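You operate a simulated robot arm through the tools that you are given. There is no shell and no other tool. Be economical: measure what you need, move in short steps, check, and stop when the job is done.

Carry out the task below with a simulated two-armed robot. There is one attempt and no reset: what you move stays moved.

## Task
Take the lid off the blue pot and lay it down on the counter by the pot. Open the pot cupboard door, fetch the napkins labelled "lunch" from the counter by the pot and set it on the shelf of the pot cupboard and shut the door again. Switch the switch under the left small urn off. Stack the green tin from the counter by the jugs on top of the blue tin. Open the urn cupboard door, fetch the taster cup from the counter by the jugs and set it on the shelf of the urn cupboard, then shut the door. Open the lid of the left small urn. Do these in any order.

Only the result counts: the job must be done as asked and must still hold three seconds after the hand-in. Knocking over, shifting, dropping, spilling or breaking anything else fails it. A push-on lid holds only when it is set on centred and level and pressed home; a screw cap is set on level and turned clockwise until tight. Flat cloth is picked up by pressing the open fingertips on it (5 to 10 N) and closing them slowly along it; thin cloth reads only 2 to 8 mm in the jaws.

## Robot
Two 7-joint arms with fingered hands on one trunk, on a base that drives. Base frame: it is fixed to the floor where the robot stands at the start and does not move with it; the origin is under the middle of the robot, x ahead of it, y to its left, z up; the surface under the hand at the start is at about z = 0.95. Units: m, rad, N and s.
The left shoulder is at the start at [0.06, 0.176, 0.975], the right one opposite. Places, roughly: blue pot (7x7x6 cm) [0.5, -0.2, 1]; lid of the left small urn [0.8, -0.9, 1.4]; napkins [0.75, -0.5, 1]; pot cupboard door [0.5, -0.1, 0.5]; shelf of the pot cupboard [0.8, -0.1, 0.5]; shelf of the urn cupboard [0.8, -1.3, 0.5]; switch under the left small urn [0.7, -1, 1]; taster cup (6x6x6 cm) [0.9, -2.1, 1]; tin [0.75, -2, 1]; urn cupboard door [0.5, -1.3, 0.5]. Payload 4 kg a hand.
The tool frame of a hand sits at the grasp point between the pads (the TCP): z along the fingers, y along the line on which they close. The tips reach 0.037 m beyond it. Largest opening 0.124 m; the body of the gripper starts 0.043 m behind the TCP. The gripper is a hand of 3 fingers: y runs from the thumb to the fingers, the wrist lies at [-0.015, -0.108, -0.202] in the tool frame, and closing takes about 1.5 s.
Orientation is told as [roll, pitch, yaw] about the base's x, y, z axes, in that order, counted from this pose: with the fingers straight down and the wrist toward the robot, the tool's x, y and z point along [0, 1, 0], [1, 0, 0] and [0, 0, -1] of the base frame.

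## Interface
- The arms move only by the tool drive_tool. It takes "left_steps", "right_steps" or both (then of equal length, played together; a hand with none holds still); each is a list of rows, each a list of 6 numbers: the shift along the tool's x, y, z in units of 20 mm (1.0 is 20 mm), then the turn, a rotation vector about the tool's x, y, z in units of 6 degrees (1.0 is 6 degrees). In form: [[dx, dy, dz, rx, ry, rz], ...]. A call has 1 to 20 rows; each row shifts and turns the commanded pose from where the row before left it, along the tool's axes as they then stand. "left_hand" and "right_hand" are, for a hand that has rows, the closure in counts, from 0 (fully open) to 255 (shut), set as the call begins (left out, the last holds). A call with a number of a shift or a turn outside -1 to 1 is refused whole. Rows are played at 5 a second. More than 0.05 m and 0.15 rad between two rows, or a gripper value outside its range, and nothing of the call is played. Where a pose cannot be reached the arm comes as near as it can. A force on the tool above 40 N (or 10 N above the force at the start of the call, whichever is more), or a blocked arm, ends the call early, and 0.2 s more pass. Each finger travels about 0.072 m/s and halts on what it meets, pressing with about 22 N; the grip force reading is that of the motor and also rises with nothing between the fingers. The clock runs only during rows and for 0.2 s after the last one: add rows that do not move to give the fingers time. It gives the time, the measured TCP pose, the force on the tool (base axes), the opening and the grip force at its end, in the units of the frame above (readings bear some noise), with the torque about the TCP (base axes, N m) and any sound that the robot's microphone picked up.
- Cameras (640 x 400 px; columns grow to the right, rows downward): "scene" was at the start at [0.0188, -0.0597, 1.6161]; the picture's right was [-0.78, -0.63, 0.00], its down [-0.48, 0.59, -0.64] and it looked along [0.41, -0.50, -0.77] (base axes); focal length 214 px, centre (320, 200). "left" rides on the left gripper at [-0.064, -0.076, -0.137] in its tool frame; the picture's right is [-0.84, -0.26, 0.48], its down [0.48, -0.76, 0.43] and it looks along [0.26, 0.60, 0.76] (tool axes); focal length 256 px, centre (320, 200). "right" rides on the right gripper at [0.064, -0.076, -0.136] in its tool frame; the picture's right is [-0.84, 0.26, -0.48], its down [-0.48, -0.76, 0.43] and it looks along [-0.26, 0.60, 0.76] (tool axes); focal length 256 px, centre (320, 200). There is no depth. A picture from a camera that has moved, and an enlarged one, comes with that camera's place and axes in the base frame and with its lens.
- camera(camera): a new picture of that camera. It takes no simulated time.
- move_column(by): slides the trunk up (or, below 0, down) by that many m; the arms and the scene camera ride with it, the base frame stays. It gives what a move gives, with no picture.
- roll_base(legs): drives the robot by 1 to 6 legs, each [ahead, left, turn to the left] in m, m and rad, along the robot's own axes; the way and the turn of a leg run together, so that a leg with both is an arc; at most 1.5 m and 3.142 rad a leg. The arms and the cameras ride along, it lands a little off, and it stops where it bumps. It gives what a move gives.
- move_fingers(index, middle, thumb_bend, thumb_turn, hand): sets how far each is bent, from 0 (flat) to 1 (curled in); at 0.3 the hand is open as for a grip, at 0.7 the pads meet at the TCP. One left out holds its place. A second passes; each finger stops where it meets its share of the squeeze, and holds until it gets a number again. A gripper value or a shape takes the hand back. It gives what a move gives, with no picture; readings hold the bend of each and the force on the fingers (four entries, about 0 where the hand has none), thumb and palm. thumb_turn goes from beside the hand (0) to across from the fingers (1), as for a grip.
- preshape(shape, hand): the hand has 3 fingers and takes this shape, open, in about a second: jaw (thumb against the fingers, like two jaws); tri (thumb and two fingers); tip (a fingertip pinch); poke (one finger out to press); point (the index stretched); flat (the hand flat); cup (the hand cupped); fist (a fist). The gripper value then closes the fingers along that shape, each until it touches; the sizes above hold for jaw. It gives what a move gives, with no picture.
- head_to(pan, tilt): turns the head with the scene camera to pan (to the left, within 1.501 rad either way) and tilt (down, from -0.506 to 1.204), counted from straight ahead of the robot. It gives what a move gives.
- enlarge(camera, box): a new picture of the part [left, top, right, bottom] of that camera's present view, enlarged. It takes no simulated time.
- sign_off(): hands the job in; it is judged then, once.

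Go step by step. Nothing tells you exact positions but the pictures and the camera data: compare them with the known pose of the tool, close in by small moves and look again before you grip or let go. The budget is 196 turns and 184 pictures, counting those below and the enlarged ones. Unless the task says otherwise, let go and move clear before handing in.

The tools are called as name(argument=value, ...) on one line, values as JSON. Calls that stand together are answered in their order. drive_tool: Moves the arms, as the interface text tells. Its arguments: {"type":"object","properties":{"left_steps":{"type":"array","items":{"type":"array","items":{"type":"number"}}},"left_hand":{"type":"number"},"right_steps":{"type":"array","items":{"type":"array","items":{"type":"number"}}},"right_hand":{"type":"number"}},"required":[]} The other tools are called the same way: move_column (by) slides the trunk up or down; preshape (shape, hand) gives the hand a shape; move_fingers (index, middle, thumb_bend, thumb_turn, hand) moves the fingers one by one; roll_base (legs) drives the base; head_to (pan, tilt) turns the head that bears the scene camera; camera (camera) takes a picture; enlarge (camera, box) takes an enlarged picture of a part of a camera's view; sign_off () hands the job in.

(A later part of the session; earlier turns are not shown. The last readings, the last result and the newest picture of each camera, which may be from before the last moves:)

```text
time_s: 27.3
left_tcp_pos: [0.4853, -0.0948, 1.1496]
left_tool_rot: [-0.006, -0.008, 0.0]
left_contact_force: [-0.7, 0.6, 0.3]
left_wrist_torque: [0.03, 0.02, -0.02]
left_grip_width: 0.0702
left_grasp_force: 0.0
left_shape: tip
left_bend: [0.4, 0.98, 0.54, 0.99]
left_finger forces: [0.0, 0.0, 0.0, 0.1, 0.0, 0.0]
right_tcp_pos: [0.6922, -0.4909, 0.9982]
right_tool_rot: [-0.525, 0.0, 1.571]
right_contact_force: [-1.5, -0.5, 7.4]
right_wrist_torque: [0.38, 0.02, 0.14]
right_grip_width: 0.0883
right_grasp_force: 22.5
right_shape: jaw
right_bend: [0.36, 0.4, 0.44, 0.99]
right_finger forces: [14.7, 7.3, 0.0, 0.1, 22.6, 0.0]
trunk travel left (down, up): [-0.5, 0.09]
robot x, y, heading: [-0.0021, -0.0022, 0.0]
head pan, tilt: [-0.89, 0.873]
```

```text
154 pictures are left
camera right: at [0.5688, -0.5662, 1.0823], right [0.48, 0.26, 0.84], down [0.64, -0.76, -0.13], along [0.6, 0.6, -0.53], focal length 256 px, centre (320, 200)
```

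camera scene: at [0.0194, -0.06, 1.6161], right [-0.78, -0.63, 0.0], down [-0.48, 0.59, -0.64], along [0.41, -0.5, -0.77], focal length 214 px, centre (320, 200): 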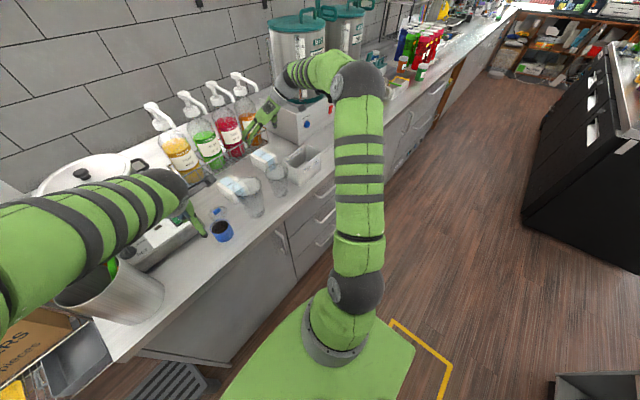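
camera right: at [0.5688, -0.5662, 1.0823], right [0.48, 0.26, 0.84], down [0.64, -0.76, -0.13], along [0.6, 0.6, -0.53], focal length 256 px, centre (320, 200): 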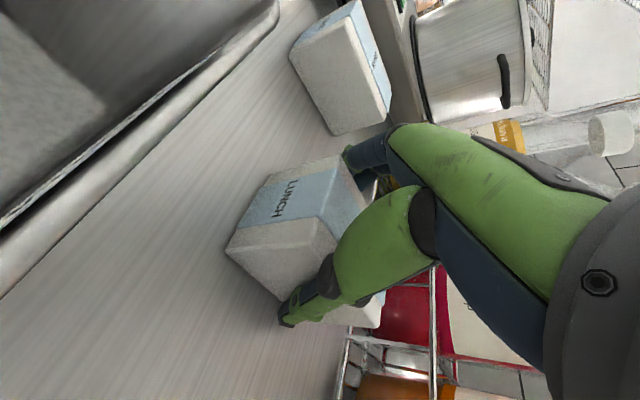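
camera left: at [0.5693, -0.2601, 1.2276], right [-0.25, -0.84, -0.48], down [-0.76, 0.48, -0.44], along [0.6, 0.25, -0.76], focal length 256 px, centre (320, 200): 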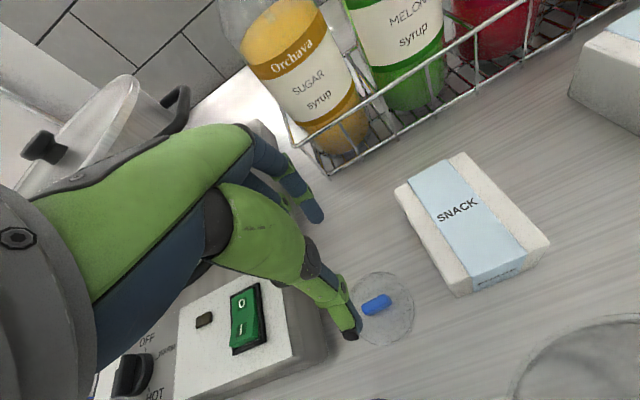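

It is gripped. I'll lift straight up a little and check.

drive_tool(right_steps=[[-0.25, 0, -0.43, 0, 0, 0], [-0.25, 0, -0.43, 0, 0, 0], [-0.5, 0, -0.866, 0, 0, 0], [-0.5, 0, -0.866, 0, 0, 0], [-0.5, 0, -0.866, 0, 0, 0]])

camera(camera="right")

enlarge(camera="scene", box=[210, 80, 350, 200])

```text
time_s: 28.5
left_tcp_pos: [0.4863, -0.0966, 1.1487]
left_tool_rot: [-0.006, -0.009, -0.001]
left_contact_force: [0.0, 0.4, -0.4]
left_wrist_torque: [0.01, -0.01, -0.01]
left_grip_width: 0.0706
left_grasp_force: 0.1
left_shape: tip
left_bend: [0.4, 0.98, 0.54, 0.99]
left_finger forces: [0.0, 0.1, 0.0, 0.0, 0.0, 0.0]
right_tcp_pos: [0.6926, -0.4904, 1.0771]
right_tool_rot: [-0.523, -0.001, 1.572]
right_contact_force: [0.6, -0.6, -0.7]
right_wrist_torque: [0.02, -0.02, 0.0]
right_grip_width: 0.0879
right_grasp_force: 22.0
right_shape: jaw
right_bend: [0.36, 0.4, 0.44, 0.99]
right_finger forces: [13.7, 6.6, 0.1, 0.1, 20.4, 0.1]
trunk travel left (down, up): [-0.5, 0.09]
robot x, y, heading: [-0.0036, -0.0025, 0.001]
head pan, tilt: [-0.89, 0.873]
```

```text
153 pictures are left
camera right: at [0.5685, -0.5666, 1.1622], right [0.48, 0.26, 0.84], down [0.64, -0.76, -0.13], along [0.6, 0.6, -0.53], focal length 256 px, centre (320, 200)
```

right: 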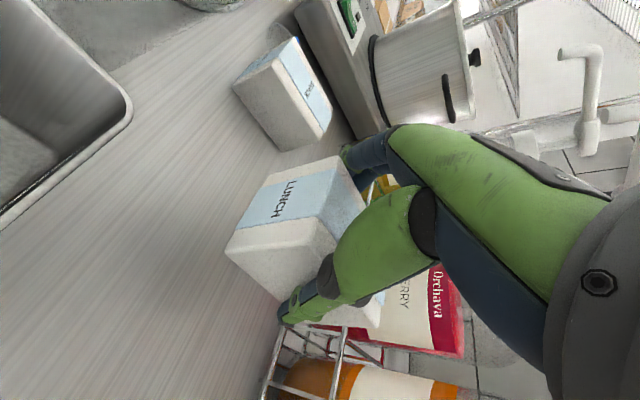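

```text
3.33 times, centred on (280, 140) of scene
camera zoom: at [0.0187, -0.0595, 1.6161], right [-0.78, -0.63, 0.0], down [-0.48, 0.59, -0.64], along [0.41, -0.5, -0.77], focal length 715 px, centre (453, 400)
```

zoom: 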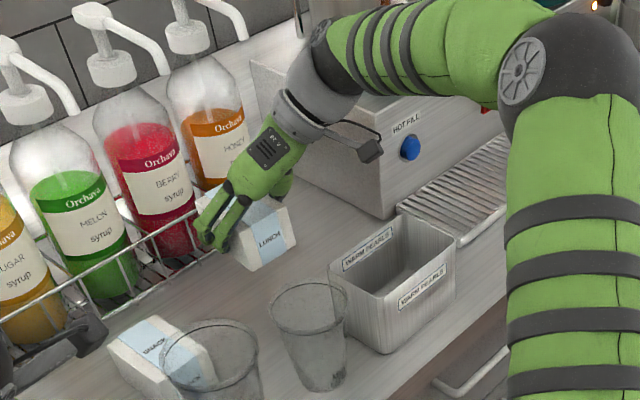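

The lunch pack is held level. I'll raise it, retract, then back the base off to see the cupboard front.

drive_tool(right_steps=[[-0.5, 0, -0.866, 0, 0, 0], [-0.5, 0, -0.866, 0, 0, 0], [-0.5, 0, -0.866, 0, 0, 0], [-0.5, 0, -0.866, 0, 0, 0], [-0.5, 0, -0.866, 0, 0, 0], [-0.5, 0, -0.866, 0, 0, 0], [-0.5, 0, -0.866, 0, 0, 0], [0.866, 0, -0.5, 0, 0, 0], [0.866, 0, -0.5, 0, 0, 0], [0.866, 0, -0.5, 0, 0, 0], [0.866, 0, -0.5, 0, 0, 0], [0.866, 0, -0.5, 0, 0, 0], [0.866, 0, -0.5, 0, 0, 0], [0.866, 0, -0.5, 0, 0, 0], [0.866, 0, -0.5, 0, 0, 0], [0.866, 0, -0.5, 0, 0, 0], [0.866, 0, -0.5, 0, 0, 0]])

roll_base(legs=[[-0.45, 0, 0]])

head_to(pan=-0.2, tilt=0.8)

camera(camera="scene")

```text
time_s: 32.1
left_tcp_pos: [0.486, -0.0958, 1.1487]
left_tool_rot: [-0.007, -0.008, 0.0]
left_contact_force: [-0.6, -0.1, 0.7]
left_wrist_torque: [0.0, 0.01, -0.02]
left_grip_width: 0.0703
left_grasp_force: 0.1
left_shape: tip
left_bend: [0.4, 0.98, 0.54, 0.99]
left_finger forces: [0.0, 0.0, 0.0, 0.0, 0.0, 0.1]
right_tcp_pos: [0.4922, -0.4916, 1.217]
right_tool_rot: [-0.523, 0.0, 1.571]
right_contact_force: [-0.5, 0.3, -0.9]
right_wrist_torque: [-0.01, 0.01, -0.02]
right_grip_width: 0.0874
right_grasp_force: 22.1
right_shape: jaw
right_bend: [0.37, 0.4, 0.44, 0.99]
right_finger forces: [13.4, 6.6, 0.0, 0.1, 20.0, 0.1]
trunk travel left (down, up): [-0.5, 0.09]
robot x, y, heading: [-0.0003, -0.0024, -0.001]
head pan, tilt: [-0.89, 0.873]
```

```text
time_s: 34.8
left_tcp_pos: [0.033, -0.0965, 1.1482]
left_tool_rot: [-0.006, -0.009, -0.003]
left_contact_force: [0.3, 0.2, 1.1]
left_wrist_torque: [0.01, -0.02, -0.05]
left_grip_width: 0.0705
left_grasp_force: 0.1
left_shape: tip
left_bend: [0.4, 0.98, 0.54, 0.99]
left_finger forces: [0.2, 0.0, 0.1, 0.0, 0.1, 0.0]
right_tcp_pos: [0.0363, -0.492, 1.2181]
right_tool_rot: [-0.523, 0.0, 1.568]
right_contact_force: [0.3, 0.0, -1.8]
right_wrist_torque: [0.05, 0.0, -0.01]
right_grip_width: 0.0875
right_grasp_force: 21.9
right_shape: jaw
right_bend: [0.37, 0.4, 0.44, 0.99]
right_finger forces: [13.5, 6.6, 0.0, 0.0, 20.1, 0.0]
trunk travel left (down, up): [-0.5, 0.09]
robot x, y, heading: [-0.4565, 0.0023, -0.004]
head pan, tilt: [-0.89, 0.873]
```

```text
time_s: 35.9
left_tcp_pos: [0.0335, -0.0959, 1.1474]
left_tool_rot: [-0.007, -0.007, -0.004]
left_contact_force: [0.1, -0.1, 0.0]
left_wrist_torque: [0.0, 0.01, -0.01]
left_grip_width: 0.0703
left_grasp_force: 0.0
left_shape: tip
left_bend: [0.4, 0.98, 0.54, 0.99]
left_finger forces: [0.1, 0.0, 0.1, 0.0, 0.0, 0.1]
right_tcp_pos: [0.0387, -0.4919, 1.2156]
right_tool_rot: [-0.524, 0.0, 1.567]
right_contact_force: [1.0, 0.2, -1.8]
right_wrist_torque: [0.01, 0.01, 0.01]
right_grip_width: 0.0877
right_grasp_force: 22.0
right_shape: jaw
right_bend: [0.37, 0.4, 0.44, 0.99]
right_finger forces: [13.5, 6.5, 0.0, 0.0, 20.0, 0.0]
trunk travel left (down, up): [-0.5, 0.09]
robot x, y, heading: [-0.4534, 0.0013, -0.0]
head pan, tilt: [-0.201, 0.799]
```

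```text
151 pictures are left
camera scene: at [-0.404, -0.0157, 1.6218], right [-0.2, -0.98, 0.0], down [-0.7, 0.15, -0.7], along [0.68, -0.14, -0.72], focal length 214 px, centre (320, 200)
```

scene: 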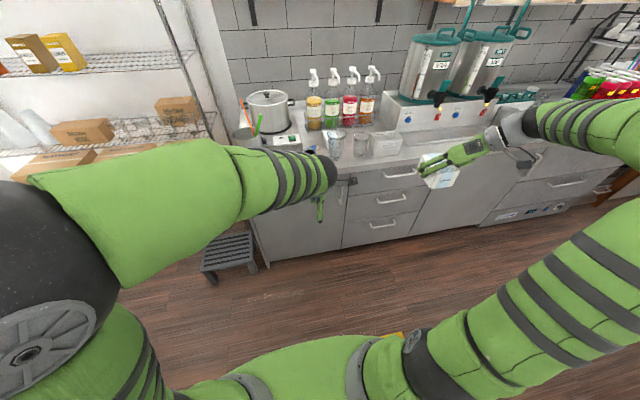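

move_column(by=-0.35)

head_to(pan=-0.2, tilt=0.6)

camera(camera="scene")

camera(camera="left")

```text
time_s: 39.3
left_tcp_pos: [0.0317, -0.0954, 0.7986]
left_tool_rot: [-0.007, -0.009, -0.003]
left_contact_force: [0.0, -0.6, -0.7]
left_wrist_torque: [0.0, -0.02, -0.01]
left_grip_width: 0.0705
left_grasp_force: 0.0
left_shape: tip
left_bend: [0.4, 0.98, 0.54, 0.99]
left_finger forces: [0.0, 0.0, 0.0, 0.1, 0.0, 0.0]
right_tcp_pos: [0.0383, -0.4912, 0.8674]
right_tool_rot: [-0.524, 0.001, 1.567]
right_contact_force: [-0.6, 0.6, -1.3]
right_wrist_torque: [0.03, 0.0, 0.02]
right_grip_width: 0.0876
right_grasp_force: 21.5
right_shape: jaw
right_bend: [0.37, 0.4, 0.44, 0.99]
right_finger forces: [13.5, 6.6, 0.1, 0.1, 19.9, 0.1]
trunk travel left (down, up): [-0.15, 0.44]
robot x, y, heading: [-0.4542, -0.0013, 0.001]
head pan, tilt: [-0.201, 0.799]
```

```text
time_s: 40.0
left_tcp_pos: [0.0324, -0.0962, 0.7976]
left_tool_rot: [-0.008, -0.008, -0.001]
left_contact_force: [0.4, -0.5, 0.2]
left_wrist_torque: [0.0, 0.02, 0.02]
left_grip_width: 0.0702
left_grasp_force: 0.1
left_shape: tip
left_bend: [0.4, 0.98, 0.54, 0.99]
left_finger forces: [0.0, 0.0, 0.1, 0.0, 0.0, 0.1]
right_tcp_pos: [0.038, -0.4908, 0.8668]
right_tool_rot: [-0.523, -0.001, 1.566]
right_contact_force: [0.2, 0.2, -0.6]
right_wrist_torque: [-0.01, 0.04, -0.02]
right_grip_width: 0.0876
right_grasp_force: 21.9
right_shape: jaw
right_bend: [0.37, 0.4, 0.44, 0.99]
right_finger forces: [13.5, 6.6, 0.0, 0.1, 20.0, 0.0]
trunk travel left (down, up): [-0.15, 0.44]
robot x, y, heading: [-0.4513, -0.0003, -0.006]
head pan, tilt: [-0.201, 0.6]
```

```text
150 pictures are left
camera scene: at [-0.3965, -0.0171, 1.2886], right [-0.2, -0.98, 0.0], down [-0.55, 0.11, -0.82], along [0.81, -0.17, -0.57], focal length 214 px, centre (320, 200)
```

scene: 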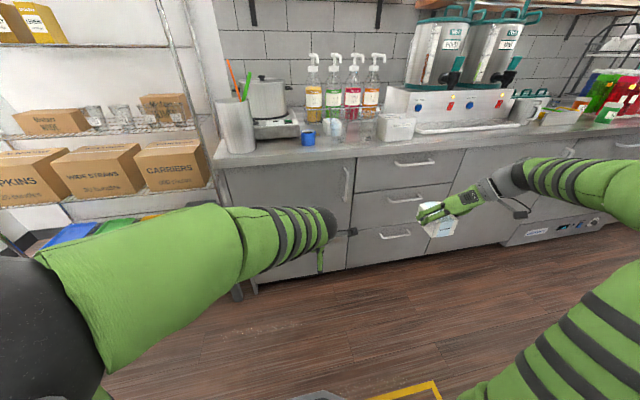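

```text
149 pictures are left
camera left: at [-0.0448, -0.1606, 0.9355], right [-0.26, -0.84, -0.48], down [-0.75, 0.48, -0.44], along [0.6, 0.25, -0.76], focal length 256 px, centre (320, 200)
```

left: 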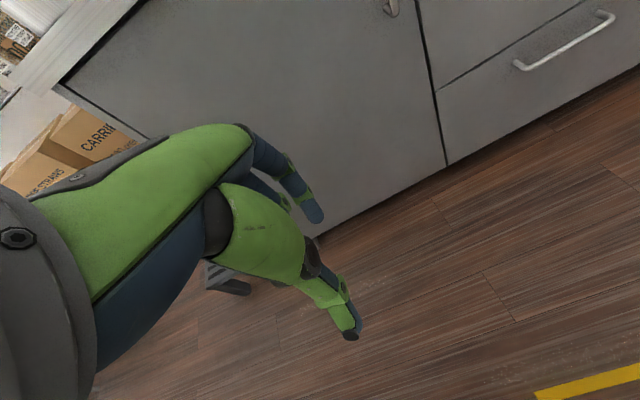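

The pot cupboard door spans y≈-0.36 to 0.2 with a vertical bar handle near [0.40, -0.305, 0.69–0.87]; hinge on the left. I'll turn the left hand so its fingers point ahead and close sideways on that bar.

preshape(hand="left", shape="jaw")

drive_tool(left_steps=[[0, 0.3, 0, 0, 0, 1], [0, 0.3, 0, 0, 0, 1], [0, 0.3, 0, 0, 0, 1], [0, 0.3, 0, 0, 0, 1], [0, 0, 0, 0, 0, 1], [0, 0, 0, 0, 0, 1], [0, 0, 0, 0, 0, 1], [0, 0, 0, 0, 0, 1], [0, 0, 0, 0, 0, 1], [0, 0, 0, 0, 0, 1], [0, 0, 0, 0, 0, 1], [0, 0, 0, 0, 0, 1], [0, 0, 0, 0, 0, 1], [0, 0, 0, 0, 0, 1], [0, 0, 0, 0, 0, 1]])

drive_tool(left_steps=[[0, 0, 0, 0, 1, 0], [0, 0, 0, 0, 1, 0], [0, 0, 0, 0, 1, 0], [0, 0, 0, 0, 1, 0], [0, 0, 0, 0, 1, 0], [0, 0, 0.3, 0, 1, 0], [0, 0, 0.3, 0, 1, 0], [0, 0, 0.3, 0, 1, 0], [0, 0, 0.3, 0, 1, 0], [0, 0, 0.3, 0, 1, 0], [0, 0, 0.3, 0, 1, 0], [0, 0, 0.3, 0, 1, 0], [0, 0, 0.3, 0, 1, 0], [0, 0, 0.3, 0, 1, 0], [0, 0, 0.3, 0, 1, 0]])

camera(camera="scene")

```text
time_s: 40.9
left_tcp_pos: [0.0319, -0.0973, 0.7982]
left_tool_rot: [-0.008, -0.007, -0.003]
left_contact_force: [0.1, -0.1, -0.1]
left_wrist_torque: [-0.02, 0.02, 0.02]
left_grip_width: 0.1237
left_grasp_force: 0.1
left_shape: jaw
left_bend: [0.3, 0.3, 0.3, 0.98]
left_finger forces: [0.0, 0.0, 0.0, 0.0, 0.0, 0.0]
right_tcp_pos: [0.0381, -0.492, 0.8675]
right_tool_rot: [-0.523, 0.001, 1.568]
right_contact_force: [-0.5, 0.7, -2.0]
right_wrist_torque: [-0.01, 0.02, -0.03]
right_grip_width: 0.088
right_grasp_force: 22.8
right_shape: jaw
right_bend: [0.37, 0.4, 0.44, 0.99]
right_finger forces: [13.5, 6.6, 0.0, 0.1, 20.1, 0.0]
trunk travel left (down, up): [-0.15, 0.44]
robot x, y, heading: [-0.4535, 0.0006, -0.003]
head pan, tilt: [-0.201, 0.6]
```

```text
time_s: 44.1
left_tcp_pos: [0.0564, -0.1017, 0.7988]
left_tool_rot: [0.008, -0.006, -1.577]
left_contact_force: [0.5, -0.1, 0.2]
left_wrist_torque: [0.0, -0.01, -0.02]
left_grip_width: 0.1238
left_grasp_force: 0.0
left_shape: jaw
left_bend: [0.3, 0.3, 0.3, 0.98]
left_finger forces: [0.0, 0.1, 0.0, 0.0, 0.0, 0.2]
right_tcp_pos: [0.0379, -0.4929, 0.8669]
right_tool_rot: [-0.523, 0.0, 1.567]
right_contact_force: [0.0, -0.2, -0.5]
right_wrist_torque: [-0.02, 0.01, 0.0]
right_grip_width: 0.0876
right_grasp_force: 21.5
right_shape: jaw
right_bend: [0.37, 0.4, 0.44, 0.99]
right_finger forces: [13.4, 6.4, 0.1, 0.0, 19.8, 0.0]
trunk travel left (down, up): [-0.15, 0.44]
robot x, y, heading: [-0.4522, 0.0019, -0.007]
head pan, tilt: [-0.201, 0.6]
```

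```text
time_s: 47.3
left_tcp_pos: [0.1044, -0.1004, 0.7681]
left_tool_rot: [1.581, -0.005, -1.574]
left_contact_force: [-0.5, 0.1, 0.2]
left_wrist_torque: [0.0, 0.0, 0.02]
left_grip_width: 0.1239
left_grasp_force: 0.1
left_shape: jaw
left_bend: [0.3, 0.3, 0.3, 0.98]
left_finger forces: [0.0, 0.1, 0.0, 0.1, 0.0, 0.0]
right_tcp_pos: [0.038, -0.491, 0.8667]
right_tool_rot: [-0.525, 0.0, 1.568]
right_contact_force: [0.4, -0.2, -0.7]
right_wrist_torque: [0.01, 0.02, 0.0]
right_grip_width: 0.0876
right_grasp_force: 21.9
right_shape: jaw
right_bend: [0.37, 0.4, 0.44, 0.99]
right_finger forces: [13.2, 6.4, 0.0, 0.1, 19.7, 0.1]
trunk travel left (down, up): [-0.15, 0.44]
robot x, y, heading: [-0.4552, -0.0013, -0.002]
head pan, tilt: [-0.201, 0.6]
```

```text
148 pictures are left
camera scene: at [-0.3965, -0.0171, 1.2887], right [-0.2, -0.98, 0.0], down [-0.55, 0.11, -0.83], along [0.81, -0.17, -0.57], focal length 214 px, centre (320, 200)
```

scene: 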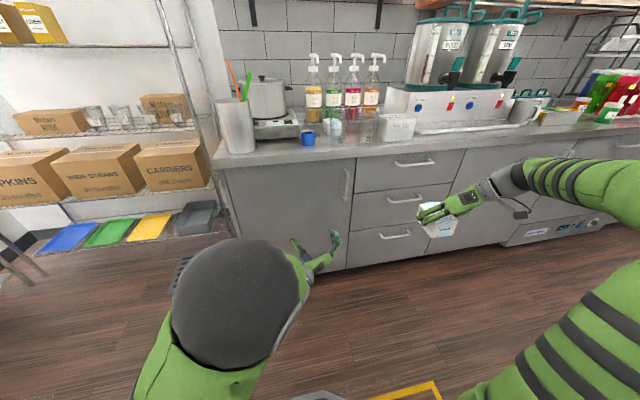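

roll_base(legs=[[0, -0.45, 0], [0.1, 0, 0]])

drive_tool(left_steps=[[0, -1, 0, 0, 0, 0], [0, -1, 0, 0, 0, 0], [0, -1, 0, 0, 0, 0], [0, -1, 0, 0, 0, 0], [0, -1, 0, 0, 0, 0], [0, -1, 0, 0, 0, 0], [0, -1, 0, 0, 0, 0], [0, -1, 0, 0, 0, 0], [0, -1, 0, 0, 0, 0], [0, -1, 0, 0, 0, 0], [0, -1, 0, 0, 0, 0], [0, -1, 0, 0, 0, 0]])

camera(camera="left")

camera(camera="scene")

```text
time_s: 50.8
left_tcp_pos: [0.204, -0.548, 0.7678]
left_tool_rot: [1.58, -0.007, -1.575]
left_contact_force: [0.2, -0.2, 0.1]
left_wrist_torque: [-0.02, 0.01, 0.0]
left_grip_width: 0.1238
left_grasp_force: 0.1
left_shape: jaw
left_bend: [0.3, 0.3, 0.3, 0.98]
left_finger forces: [0.0, 0.0, 0.0, 0.1, 0.1, 0.0]
right_tcp_pos: [0.1376, -0.9382, 0.8657]
right_tool_rot: [-0.524, 0.001, 1.57]
right_contact_force: [-0.3, 0.7, -0.6]
right_wrist_torque: [-0.04, 0.01, 0.01]
right_grip_width: 0.0874
right_grasp_force: 22.0
right_shape: jaw
right_bend: [0.37, 0.4, 0.44, 0.99]
right_finger forces: [13.3, 6.4, 0.0, 0.1, 19.7, 0.0]
trunk travel left (down, up): [-0.15, 0.44]
robot x, y, heading: [-0.3552, -0.4465, 0.002]
head pan, tilt: [-0.201, 0.6]
```

```text
time_s: 53.4
left_tcp_pos: [0.203, -0.3073, 0.7665]
left_tool_rot: [1.582, -0.006, -1.573]
left_contact_force: [0.0, -0.2, 0.4]
left_wrist_torque: [0.01, 0.0, 0.0]
left_grip_width: 0.1235
left_grasp_force: 0.1
left_shape: jaw
left_bend: [0.3, 0.3, 0.3, 0.98]
left_finger forces: [0.0, 0.0, 0.1, 0.0, 0.0, 0.0]
right_tcp_pos: [0.1382, -0.9388, 0.8685]
right_tool_rot: [-0.524, 0.0, 1.571]
right_contact_force: [-0.1, 0.2, -1.3]
right_wrist_torque: [-0.01, -0.01, -0.02]
right_grip_width: 0.0873
right_grasp_force: 22.4
right_shape: jaw
right_bend: [0.37, 0.4, 0.44, 0.99]
right_finger forces: [13.2, 6.4, 0.0, 0.0, 19.6, 0.1]
trunk travel left (down, up): [-0.15, 0.44]
robot x, y, heading: [-0.3566, -0.4491, -0.002]
head pan, tilt: [-0.201, 0.6]
```

```text
147 pictures are left
camera left: at [0.068, -0.2327, 0.7018], right [0.49, 0.25, -0.84], down [0.43, 0.76, 0.48], along [0.76, -0.6, 0.27], focal length 256 px, centre (320, 200)
```

left: 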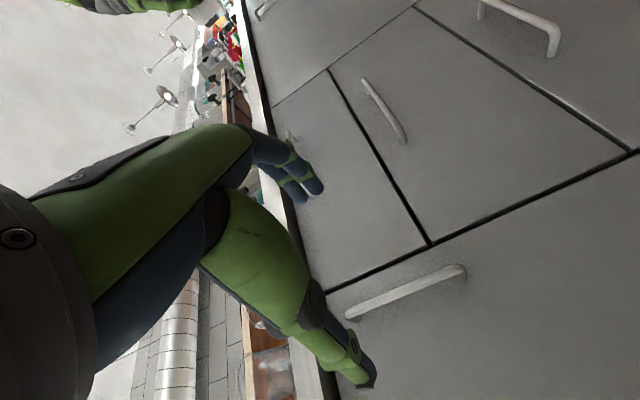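

```text
146 pictures are left
camera scene: at [-0.2972, -0.4646, 1.2887], right [-0.2, -0.98, 0.0], down [-0.55, 0.11, -0.82], along [0.81, -0.17, -0.57], focal length 214 px, centre (320, 200)
```

scene: 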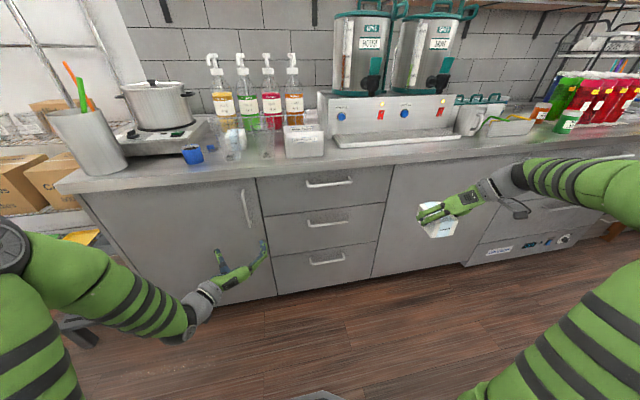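

drive_tool(left_steps=[[0, 0, 1, 0, 0, 0], [0, 0, 1, 0, 0, 0], [0, 0, 1, 0, 0, 0], [0, 0, 1, 0, 0, 0], [0, 0, 1, 0, 0, 0], [0, 0, 0.5, 0, 0, 0]])

camera(camera="left")

enlarge(camera="scene", box=[180, 160, 320, 300])

```text
time_s: 54.8
left_tcp_pos: [0.3147, -0.308, 0.7669]
left_tool_rot: [1.579, -0.007, -1.572]
left_contact_force: [0.5, 0.4, -0.6]
left_wrist_torque: [0.02, -0.02, 0.0]
left_grip_width: 0.1239
left_grasp_force: 0.0
left_shape: jaw
left_bend: [0.3, 0.3, 0.3, 0.98]
left_finger forces: [0.0, 0.0, 0.0, 0.0, 0.0, 0.0]
right_tcp_pos: [0.1381, -0.9399, 0.8662]
right_tool_rot: [-0.525, 0.0, 1.568]
right_contact_force: [0.7, -1.1, -1.1]
right_wrist_torque: [-0.02, 0.0, -0.01]
right_grip_width: 0.0873
right_grasp_force: 21.6
right_shape: jaw
right_bend: [0.37, 0.4, 0.44, 0.99]
right_finger forces: [13.2, 6.4, 0.0, 0.1, 19.4, 0.0]
trunk travel left (down, up): [-0.15, 0.44]
robot x, y, heading: [-0.3548, -0.4515, -0.001]
head pan, tilt: [-0.201, 0.6]
```

```text
145 pictures are left
camera left: at [0.1784, -0.2326, 0.7029], right [0.49, 0.25, -0.84], down [0.43, 0.76, 0.48], along [0.76, -0.6, 0.26], focal length 256 px, centre (320, 200)
```

left: 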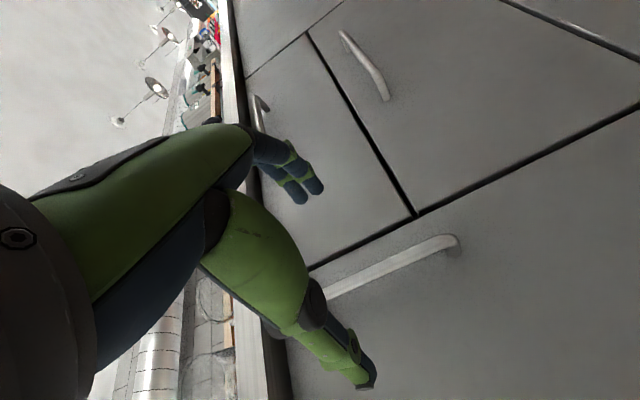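

```text
2.86 times, centred on (250, 230) of scene
camera zoom: at [-0.2972, -0.4645, 1.2887], right [-0.2, -0.98, 0.0], down [-0.55, 0.11, -0.82], along [0.81, -0.17, -0.57], focal length 613 px, centre (520, 114)
```

zoom: 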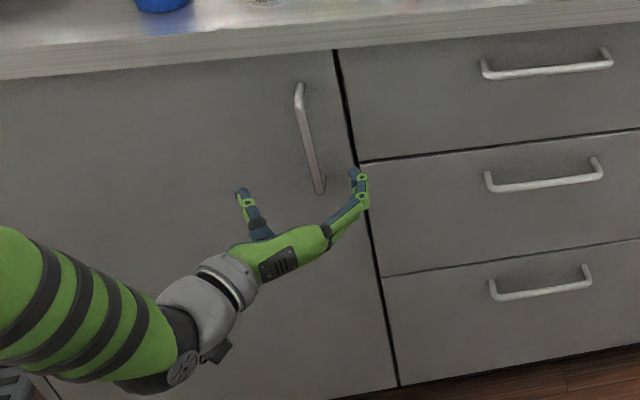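

drive_tool(left_steps=[[0, -0.35, 0.7, 0, 0, 0], [0, 0, 0.7, 0, 0, 0], [0, 0, 0.7, 0, 0, 0], [0, 0, 0.7, 0, 0, 0]])

camera(camera="left")

```text
time_s: 55.8
left_tcp_pos: [0.3694, -0.3029, 0.7672]
left_tool_rot: [1.577, -0.007, -1.573]
left_contact_force: [-0.6, -0.5, -0.2]
left_wrist_torque: [0.01, 0.02, 0.01]
left_grip_width: 0.1238
left_grasp_force: 0.1
left_shape: jaw
left_bend: [0.3, 0.3, 0.3, 0.98]
left_finger forces: [0.1, 0.0, 0.1, 0.0, 0.0, 0.0]
right_tcp_pos: [0.1389, -0.9391, 0.8676]
right_tool_rot: [-0.524, -0.001, 1.567]
right_contact_force: [0.2, -0.5, -1.5]
right_wrist_torque: [-0.08, 0.01, 0.0]
right_grip_width: 0.0872
right_grasp_force: 22.4
right_shape: jaw
right_bend: [0.37, 0.4, 0.44, 0.99]
right_finger forces: [13.2, 6.3, 0.0, 0.0, 19.4, 0.1]
trunk travel left (down, up): [-0.15, 0.44]
robot x, y, heading: [-0.3548, -0.4445, -0.001]
head pan, tilt: [-0.201, 0.6]
```

```text
143 pictures are left
camera left: at [0.234, -0.2265, 0.7027], right [0.49, 0.25, -0.84], down [0.43, 0.76, 0.48], along [0.76, -0.6, 0.26], focal length 256 px, centre (320, 200)
```

left: 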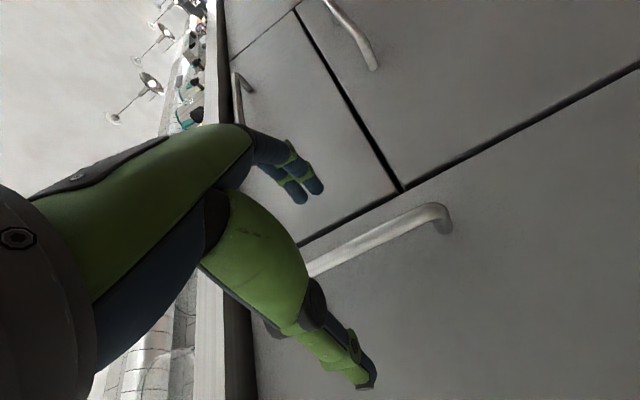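

drive_tool(left_steps=[[0, 0, 0.2, 0, 0, 0], [0, 0, 0, 0, 0, 0], [0, 0, 0, 0, 0, 0], [0, 0, 0, 0, 0, 0], [0, 0, 0, 0, 0, 0], [0, 0, 0, 0, 0, 0], [0, 0, 0, 0, 0, 0], [0, 0, 0, 0, 0, 0]], left_hand=255)

camera(camera="left")

```text
time_s: 57.6
left_tcp_pos: [0.3736, -0.3014, 0.7665]
left_tool_rot: [1.577, -0.008, -1.574]
left_contact_force: [0.1, 0.0, 0.3]
left_wrist_torque: [0.02, 0.02, 0.01]
left_grip_width: 0.0001
left_grasp_force: 22.3
left_shape: jaw
left_bend: [0.7, 0.7, 0.71, 1.0]
left_finger forces: [0.0, 0.0, 0.0, 0.0, 0.1, 0.1]
right_tcp_pos: [0.137, -0.9387, 0.8678]
right_tool_rot: [-0.524, 0.001, 1.569]
right_contact_force: [-0.6, -0.1, -1.3]
right_wrist_torque: [-0.01, 0.0, -0.01]
right_grip_width: 0.0873
right_grasp_force: 22.4
right_shape: jaw
right_bend: [0.37, 0.4, 0.44, 0.99]
right_finger forces: [13.2, 6.4, 0.1, 0.0, 19.3, 0.0]
trunk travel left (down, up): [-0.15, 0.44]
robot x, y, heading: [-0.355, -0.4489, -0.0]
head pan, tilt: [-0.201, 0.6]
```

```text
142 pictures are left
camera left: at [0.2381, -0.2263, 0.7028], right [0.49, 0.25, -0.84], down [0.43, 0.76, 0.48], along [0.76, -0.6, 0.27], focal length 256 px, centre (320, 200)
```

left: 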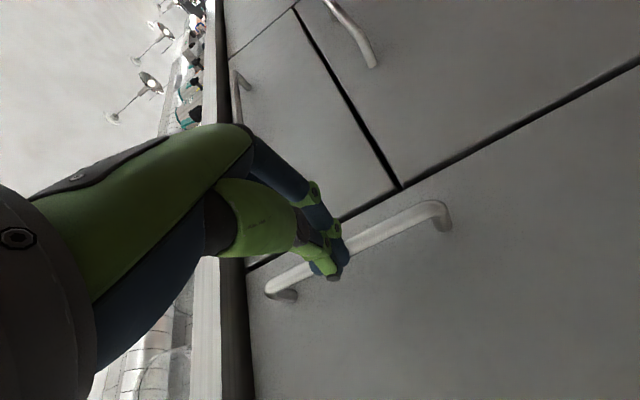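

The fingers closed just short of the bar; it's nearer x≈0.425, y≈-0.315. I'll open, go deeper and close again.

drive_tool(left_steps=[[0, 0, -0.5, 0, 0, 0], [0, 0.3, 0, 0, 0, 0], [0, 0.3, 0, 0, 0, 0], [0, 0, 0, 0, 0, 0], [0, 0, 0, 0, 0, 0], [0, 0, 0.5, 0, 0, 0], [0, 0, 0.5, 0, 0, 0], [0, 0, 0.5, 0, 0, 0], [0, 0, 0.5, 0, 0, 0], [0, 0, 0.4, 0, 0, 0]], left_hand=60)

camera(camera="left")

enlarge(camera="scene", box=[180, 160, 320, 300])

```text
time_s: 59.8
left_tcp_pos: [0.4118, -0.3122, 0.7666]
left_tool_rot: [1.578, -0.007, -1.574]
left_contact_force: [0.3, 0.0, 0.1]
left_wrist_torque: [0.01, -0.01, -0.02]
left_grip_width: 0.0948
left_grasp_force: 0.1
left_shape: jaw
left_bend: [0.33, 0.36, 0.0, 0.99]
left_finger forces: [0.0, 0.0, 0.0, 0.1, 0.1, 0.0]
right_tcp_pos: [0.1373, -0.9384, 0.867]
right_tool_rot: [-0.523, 0.001, 1.569]
right_contact_force: [0.0, -0.4, -0.7]
right_wrist_torque: [0.0, -0.01, 0.01]
right_grip_width: 0.0873
right_grasp_force: 21.9
right_shape: jaw
right_bend: [0.37, 0.4, 0.44, 0.99]
right_finger forces: [13.2, 6.3, 0.1, 0.1, 19.4, 0.0]
trunk travel left (down, up): [-0.15, 0.44]
robot x, y, heading: [-0.3557, -0.4477, -0.001]
head pan, tilt: [-0.201, 0.6]
```

```text
141 pictures are left
camera left: at [0.2763, -0.2383, 0.7033], right [0.49, 0.25, -0.84], down [0.43, 0.76, 0.48], along [0.76, -0.6, 0.27], focal length 256 px, centre (320, 200)
```

left: 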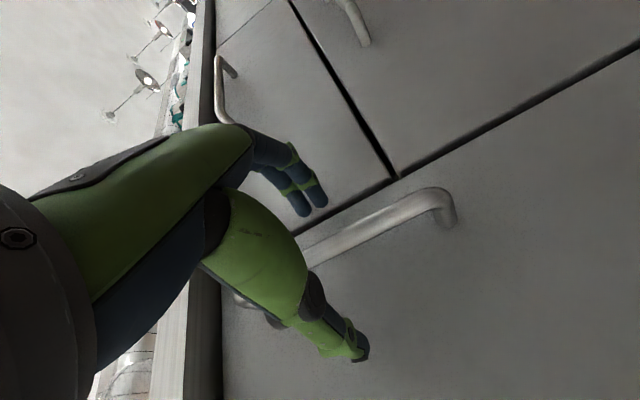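

```text
2.86 times, centred on (250, 230) of scene
camera zoom: at [-0.2972, -0.4645, 1.2887], right [-0.2, -0.98, 0.0], down [-0.55, 0.11, -0.82], along [0.81, -0.17, -0.57], focal length 613 px, centre (520, 114)
```

zoom: 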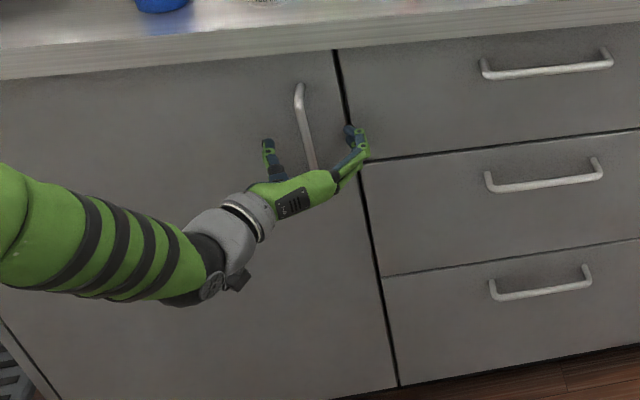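

drive_tool(left_steps=[[0, 0, 0, 0, 0, 0], [0, 0, 0, 0, 0, 0], [0, 0, 0, 0, 0, 0], [0, 0, 0, 0, 0, 0], [0, 0, 0, 0, 0, 0], [0, 0, 0, 0, 0, 0], [0, 0, 0, 0, 0, 0]], left_hand=255)

camera(camera="left")

```text
time_s: 61.4
left_tcp_pos: [0.4131, -0.3116, 0.768]
left_tool_rot: [1.577, -0.009, -1.57]
left_contact_force: [0.5, 10.0, 0.4]
left_wrist_torque: [-0.05, 0.01, 0.04]
left_grip_width: 0.0084
left_grasp_force: 22.0
left_shape: jaw
left_bend: [0.7, 0.7, 0.62, 1.0]
left_finger forces: [13.4, 2.4, 0.1, 0.0, 26.9, 0.0]
right_tcp_pos: [0.1391, -0.9376, 0.8672]
right_tool_rot: [-0.525, -0.001, 1.57]
right_contact_force: [-0.1, 0.0, -1.4]
right_wrist_torque: [-0.04, -0.01, -0.02]
right_grip_width: 0.0876
right_grasp_force: 21.8
right_shape: jaw
right_bend: [0.37, 0.4, 0.44, 0.99]
right_finger forces: [13.3, 6.2, 0.0, 0.0, 19.4, 0.0]
trunk travel left (down, up): [-0.15, 0.44]
robot x, y, heading: [-0.3537, -0.4435, -0.001]
head pan, tilt: [-0.201, 0.6]
```

```text
139 pictures are left
camera left: at [0.2762, -0.2364, 0.7031], right [0.49, 0.25, -0.84], down [0.43, 0.76, 0.48], along [0.76, -0.59, 0.27], focal length 256 px, centre (320, 200)
```

left: 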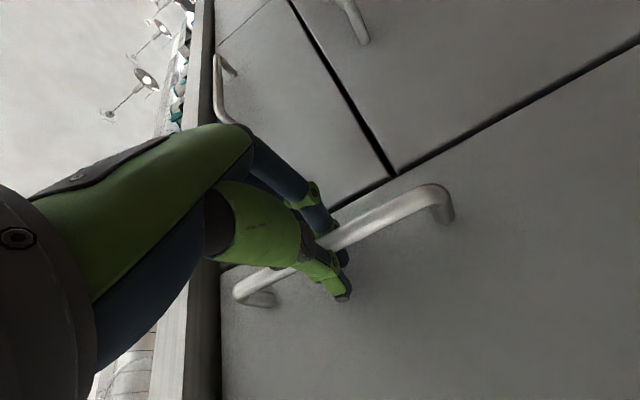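

The bar is gripped (8 mm). I'll pull along the door's arc, turning the hand with it.

drive_tool(left_steps=[[0, 0, -0.5, -0.19, 0, 0], [0, 0, -0.5, -0.19, 0, 0], [0, 0, -0.5, -0.19, 0, 0], [0, 0, -0.5, -0.19, 0, 0], [0, 0, -0.7, -0.26, 0, 0], [0, 0, -0.7, -0.26, 0, 0], [0, 0, -0.7, -0.26, 0, 0], [0, 0, -0.7, -0.26, 0, 0]])

camera(camera="scene")

```text
time_s: 63.2
left_tcp_pos: [0.3172, -0.2996, 0.7657]
left_tool_rot: [1.58, -0.007, -1.752]
left_contact_force: [9.0, 35.3, 4.4]
left_wrist_torque: [0.03, -0.1, 0.44]
left_grip_width: 0.014
left_grasp_force: 21.8
left_shape: jaw
left_bend: [0.7, 0.7, 0.6, 1.0]
left_finger forces: [12.0, 1.5, 0.0, 0.0, 41.4, 0.0]
right_tcp_pos: [0.138, -0.9368, 0.8684]
right_tool_rot: [-0.524, 0.002, 1.57]
right_contact_force: [-0.3, 0.1, -0.8]
right_wrist_torque: [-0.03, 0.02, -0.02]
right_grip_width: 0.0874
right_grasp_force: 22.0
right_shape: jaw
right_bend: [0.37, 0.4, 0.44, 0.99]
right_finger forces: [13.2, 6.2, 0.0, 0.0, 19.4, 0.0]
trunk travel left (down, up): [-0.15, 0.44]
robot x, y, heading: [-0.357, -0.4469, -0.005]
head pan, tilt: [-0.201, 0.6]
```

```text
138 pictures are left
camera scene: at [-0.2967, -0.4621, 1.2887], right [-0.2, -0.98, 0.0], down [-0.55, 0.11, -0.82], along [0.81, -0.17, -0.57], focal length 214 px, centre (320, 200)
```

scene: 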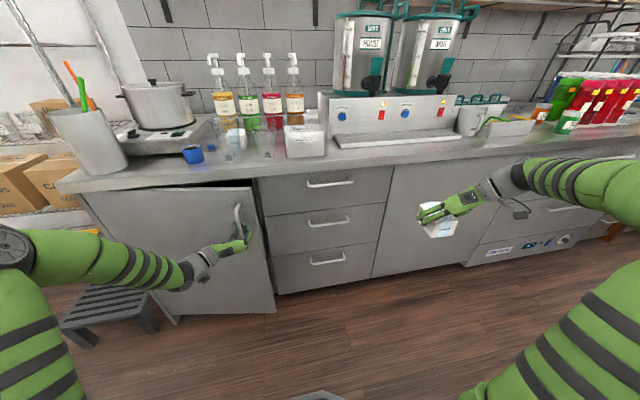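

drive_tool(left_steps=[[0, -0.35, 0, 0, 0, 0], [0, -0.08, -0.8, -0.3, 0, 0], [0, -0.08, -0.8, -0.3, 0, 0], [0, -0.08, -0.8, -0.3, 0, 0], [0, -0.08, -0.8, -0.3, 0, 0], [0, -0.08, -0.8, -0.3, 0, 0], [0, -0.08, -0.8, -0.3, 0, 0], [0, -0.08, -0.8, -0.3, 0, 0]])

camera(camera="scene")

```text
time_s: 65.0
left_tcp_pos: [0.2145, -0.2544, 0.7655]
left_tool_rot: [1.581, -0.004, -1.98]
left_contact_force: [11.8, 21.3, 3.1]
left_wrist_torque: [-0.04, -0.12, 0.3]
left_grip_width: 0.012
left_grasp_force: 21.4
left_shape: jaw
left_bend: [0.7, 0.7, 0.61, 1.0]
left_finger forces: [13.5, 1.6, 0.0, 0.0, 34.3, 0.0]
right_tcp_pos: [0.1387, -0.937, 0.8669]
right_tool_rot: [-0.523, 0.004, 1.569]
right_contact_force: [0.9, 0.1, -2.0]
right_wrist_torque: [-0.04, -0.02, -0.01]
right_grip_width: 0.0875
right_grasp_force: 21.9
right_shape: jaw
right_bend: [0.37, 0.4, 0.44, 0.99]
right_finger forces: [13.2, 6.3, 0.1, 0.0, 19.4, 0.0]
trunk travel left (down, up): [-0.15, 0.44]
robot x, y, heading: [-0.3523, -0.447, -0.003]
head pan, tilt: [-0.201, 0.6]
```

```text
137 pictures are left
camera scene: at [-0.2965, -0.4631, 1.2887], right [-0.2, -0.98, 0.0], down [-0.55, 0.11, -0.82], along [0.81, -0.17, -0.57], focal length 214 px, centre (320, 200)
```

scene: 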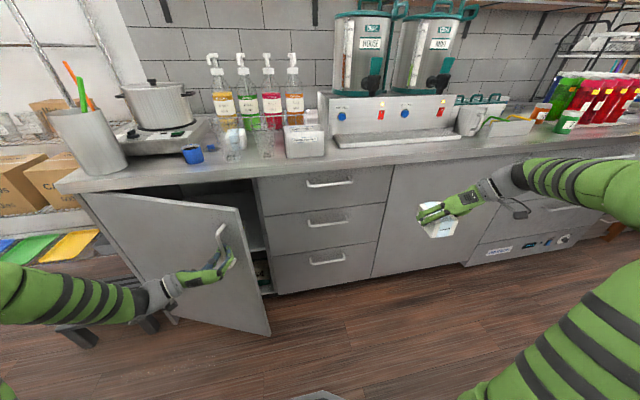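

drive_tool(left_steps=[[0, -0.25, -0.6, -0.4, 0, 0], [0, -0.1, -0.8, -0.36, 0, 0], [0, -0.1, -0.8, -0.36, 0, 0], [0, -0.1, -0.8, -0.36, 0, 0], [0, -0.1, -0.8, -0.36, 0, 0], [0, -0.1, -0.8, -0.36, 0, 0], [0, -0.1, -0.8, -0.36, 0, 0], [0, -0.1, -0.8, -0.36, 0, 0], [0, -0.1, -0.8, -0.36, 0, 0], [0, -0.1, -0.8, -0.36, 0, 0]])

camera(camera="scene")

```text
time_s: 67.2
left_tcp_pos: [0.0961, -0.1514, 0.7649]
left_tool_rot: [1.58, 0.0, -2.364]
left_contact_force: [-14.0, -12.6, 16.6]
left_wrist_torque: [-0.44, 0.17, -0.27]
left_grip_width: 0.0041
left_grasp_force: 22.2
left_shape: jaw
left_bend: [0.7, 0.7, 0.64, 1.0]
left_finger forces: [24.5, 5.9, 0.0, 0.0, 12.9, 0.1]
right_tcp_pos: [0.1376, -0.9391, 0.8675]
right_tool_rot: [-0.526, -0.003, 1.569]
right_contact_force: [0.3, -0.4, -1.1]
right_wrist_torque: [-0.01, 0.02, 0.0]
right_grip_width: 0.0875
right_grasp_force: 22.0
right_shape: jaw
right_bend: [0.37, 0.4, 0.44, 0.99]
right_finger forces: [13.1, 6.3, 0.1, 0.0, 19.4, 0.0]
trunk travel left (down, up): [-0.15, 0.44]
robot x, y, heading: [-0.3551, -0.4493, -0.0]
head pan, tilt: [-0.201, 0.6]
```

```text
136 pictures are left
camera scene: at [-0.2988, -0.4659, 1.2888], right [-0.2, -0.98, 0.0], down [-0.55, 0.11, -0.83], along [0.81, -0.16, -0.56], focal length 214 px, centre (320, 200)
```

scene: 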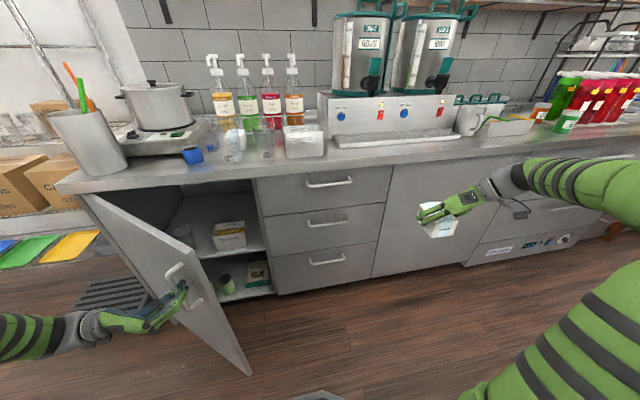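

drive_tool(left_steps=[[0, 0.2, -0.4, -0.1, 0, 0], [0, 0, -0.8, -0.31, 0, 0], [0, 0, -0.8, -0.31, 0, 0], [0, 0, -0.8, -0.31, 0, 0], [0, 0, -0.8, -0.31, 0, 0], [0, 0, -0.8, -0.31, 0, 0], [0, 0, -0.8, -0.31, 0, 0], [0, 0, -0.8, -0.31, 0, 0], [0, 0, -0.8, -0.31, 0, 0], [0, 0, -0.8, -0.31, 0, 0], [0, 0, -0.8, -0.31, 0, 0], [0, 0, -0.8, -0.31, 0, 0]])

camera(camera="scene")

```text
time_s: 69.8
left_tcp_pos: [-0.011, -0.0055, 0.7638]
left_tool_rot: [1.581, 0.004, -2.73]
left_contact_force: [9.8, 3.6, 22.8]
left_wrist_torque: [-0.42, 0.1, 0.13]
left_grip_width: 0.0077
left_grasp_force: 21.8
left_shape: jaw
left_bend: [0.7, 0.7, 0.62, 1.0]
left_finger forces: [19.3, 4.6, 0.1, 0.0, 28.4, 0.0]
right_tcp_pos: [0.1378, -0.939, 0.866]
right_tool_rot: [-0.525, 0.001, 1.569]
right_contact_force: [0.2, -0.9, -0.9]
right_wrist_torque: [0.0, 0.03, 0.01]
right_grip_width: 0.0871
right_grasp_force: 21.8
right_shape: jaw
right_bend: [0.37, 0.4, 0.44, 0.99]
right_finger forces: [13.1, 6.4, 0.0, 0.1, 19.2, 0.0]
trunk travel left (down, up): [-0.15, 0.44]
robot x, y, heading: [-0.3547, -0.4469, 0.001]
head pan, tilt: [-0.201, 0.6]
```

```text
135 pictures are left
camera scene: at [-0.2974, -0.4651, 1.2888], right [-0.2, -0.98, 0.0], down [-0.55, 0.11, -0.83], along [0.81, -0.17, -0.56], focal length 214 px, centre (320, 200)
```

scene: 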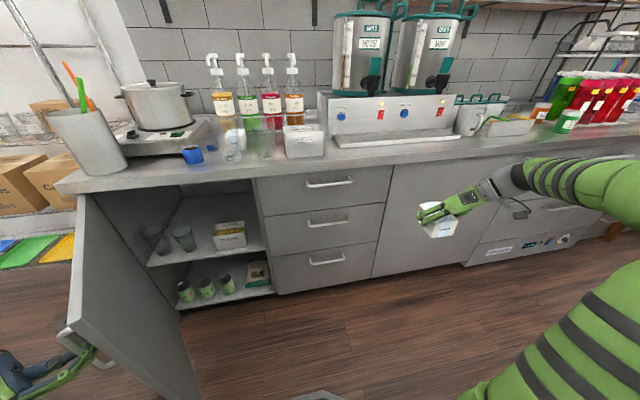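

The door stands about 70° open; the shelf has glasses at the left and a box at the right rear, with free room in front. I'll release the handle, back the hand off and roll back clear of the door.

drive_tool(left_steps=[[0, 0, 0, 0, 0, 0], [0, 0, 0, 0, 0, 0], [0, 0, 0, 0, 0, 0], [0, 0, 0, 0, 0, 0], [0, 0, -0.7, 0, 0, 0], [0, 0, -0.7, 0, 0, 0], [0, 0, -0.7, 0, 0, 0], [0, 0, -0.7, 0, 0, 0]], left_hand=60)

roll_base(legs=[[-0.25, 0, 0]])

camera(camera="scene")

```text
time_s: 71.6
left_tcp_pos: [-0.0242, 0.0289, 0.7619]
left_tool_rot: [1.578, 0.006, -2.727]
left_contact_force: [0.4, 0.5, 1.1]
left_wrist_torque: [0.0, -0.01, 0.0]
left_grip_width: 0.0948
left_grasp_force: 0.0
left_shape: jaw
left_bend: [0.33, 0.36, 0.0, 0.99]
left_finger forces: [0.0, 0.0, 0.0, 0.0, 0.0, 0.0]
left hand out of reach, approached as far as the arm can: row 7, 8
right_tcp_pos: [0.1383, -0.9386, 0.8668]
right_tool_rot: [-0.524, 0.001, 1.572]
right_contact_force: [1.7, 0.6, -1.0]
right_wrist_torque: [-0.01, 0.03, 0.0]
right_grip_width: 0.0873
right_grasp_force: 22.4
right_shape: jaw
right_bend: [0.37, 0.4, 0.44, 0.99]
right_finger forces: [13.1, 6.1, 0.0, 0.0, 19.2, 0.0]
trunk travel left (down, up): [-0.15, 0.44]
robot x, y, heading: [-0.3576, -0.4456, -0.002]
head pan, tilt: [-0.201, 0.6]
```

```text
time_s: 73.4
left_tcp_pos: [-0.2748, 0.028, 0.763]
left_tool_rot: [1.58, 0.004, -2.725]
left_contact_force: [0.6, -0.5, -0.8]
left_wrist_torque: [-0.02, 0.01, -0.01]
left_grip_width: 0.0948
left_grasp_force: 0.0
left_shape: jaw
left_bend: [0.33, 0.36, 0.0, 0.99]
left_finger forces: [0.0, 0.0, 0.0, 0.1, 0.1, 0.1]
right_tcp_pos: [-0.1111, -0.9387, 0.8663]
right_tool_rot: [-0.522, -0.001, 1.571]
right_contact_force: [0.6, -0.5, -1.5]
right_wrist_torque: [-0.04, 0.02, -0.02]
right_grip_width: 0.0872
right_grasp_force: 22.0
right_shape: jaw
right_bend: [0.37, 0.4, 0.44, 0.99]
right_finger forces: [13.0, 6.2, 0.0, 0.0, 19.2, 0.1]
trunk travel left (down, up): [-0.15, 0.44]
robot x, y, heading: [-0.6022, -0.4466, 0.003]
head pan, tilt: [-0.201, 0.6]
```

```text
134 pictures are left
camera scene: at [-0.546, -0.4643, 1.2887], right [-0.2, -0.98, 0.0], down [-0.55, 0.11, -0.82], along [0.81, -0.16, -0.57], focal length 214 px, centre (320, 200)
```

scene: 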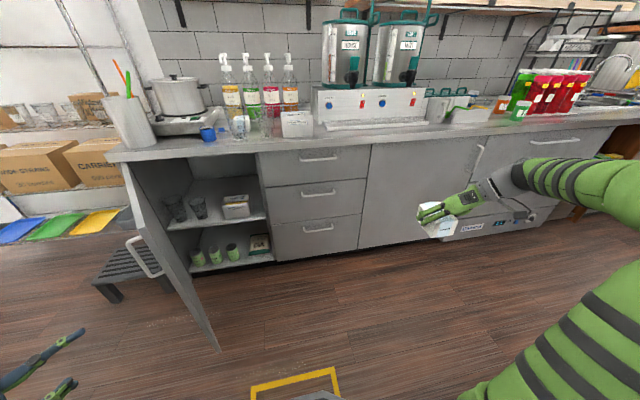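

enlarge(camera="scene", box=[120, 140, 290, 280])

```text
2.86 times, centred on (205, 210) of scene
camera zoom: at [-0.546, -0.4643, 1.2887], right [-0.2, -0.98, 0.0], down [-0.55, 0.11, -0.82], along [0.81, -0.16, -0.57], focal length 613 px, centre (649, 171)
```

zoom: 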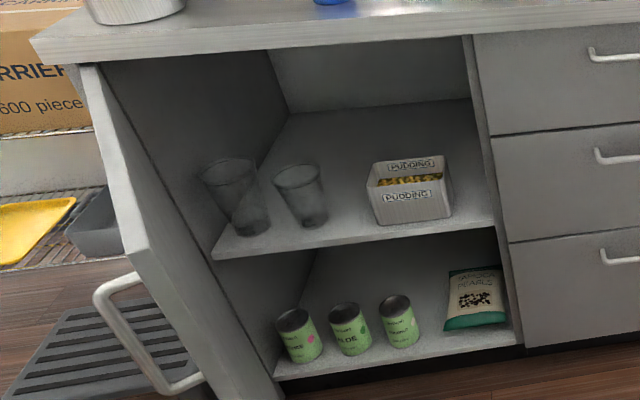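

The shelf surface is z≈0.505, front edge x≈0.455; a pudding bin and two glasses sit near its front, so the pack should go behind them (x≈0.7). I'll first open the door wider by pushing its inner face with the closed left hand.

drive_tool(left_steps=[[0, 0, 0, 1, 0, 0], [0, 0, 0, 1, 0, 0], [0, 0, 0, 1, 0, 0], [0, 0, 0, 1, 0, 0], [0, 0, 0, 1, 0, 0], [0, 0, 0, 1, 0, 0], [0, 0, 0, 1, 0, 0], [0, 0, 0, 1, 0, 0], [0, 0, 0, 1, 0, 0], [0, 0, 0, 1, 0, 0], [0, 0, 0, 1, 0, 0], [0, 1, 0, 0, 0, 0], [0, 1, 0, 0, 0, 0], [0, 1, 0, 0, 0, 0], [0, 1, 0, 0, 0, 0], [0, 1, 0, 0, 0, 0], [0, 1, 0, 0, 0, 0], [0, 1, 0, 0, 0, 0]], left_hand=255)

camera(camera="scene")

```text
time_s: 77.2
left_tcp_pos: [-0.2529, -0.0369, 0.7581]
left_tool_rot: [1.578, -0.007, -1.575]
left_contact_force: [0.4, -0.5, -0.1]
left_wrist_torque: [0.0, 0.02, -0.01]
left_grip_width: 0.0
left_grasp_force: 21.8
left_shape: jaw
left_bend: [0.7, 0.7, 0.71, 1.0]
left_finger forces: [0.0, 0.1, 0.0, 0.0, 0.0, 0.0]
left hand out of reach, approached as far as the arm can: row 15, 16, 17, 18
right_tcp_pos: [-0.1094, -0.9378, 0.866]
right_tool_rot: [-0.524, -0.001, 1.57]
right_contact_force: [0.1, 0.6, -1.7]
right_wrist_torque: [0.05, 0.05, -0.04]
right_grip_width: 0.0874
right_grasp_force: 22.1
right_shape: jaw
right_bend: [0.37, 0.4, 0.44, 0.99]
right_finger forces: [13.0, 6.3, 0.0, 0.0, 19.0, 0.0]
trunk travel left (down, up): [-0.15, 0.44]
robot x, y, heading: [-0.602, -0.4468, 0.001]
head pan, tilt: [-0.201, 0.6]
```

```text
132 pictures are left
camera scene: at [-0.5461, -0.4644, 1.2887], right [-0.2, -0.98, 0.0], down [-0.55, 0.11, -0.82], along [0.81, -0.16, -0.57], focal length 214 px, centre (320, 200)
```

scene: 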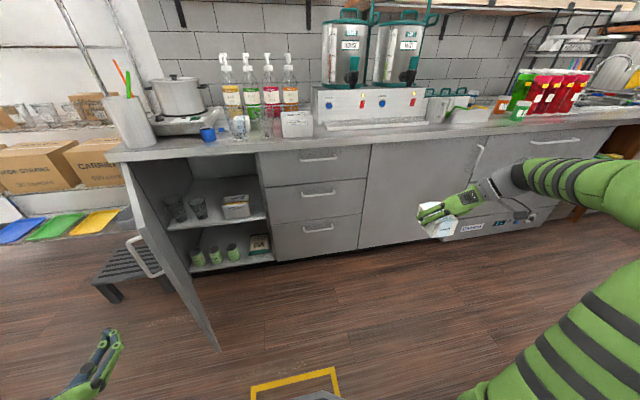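

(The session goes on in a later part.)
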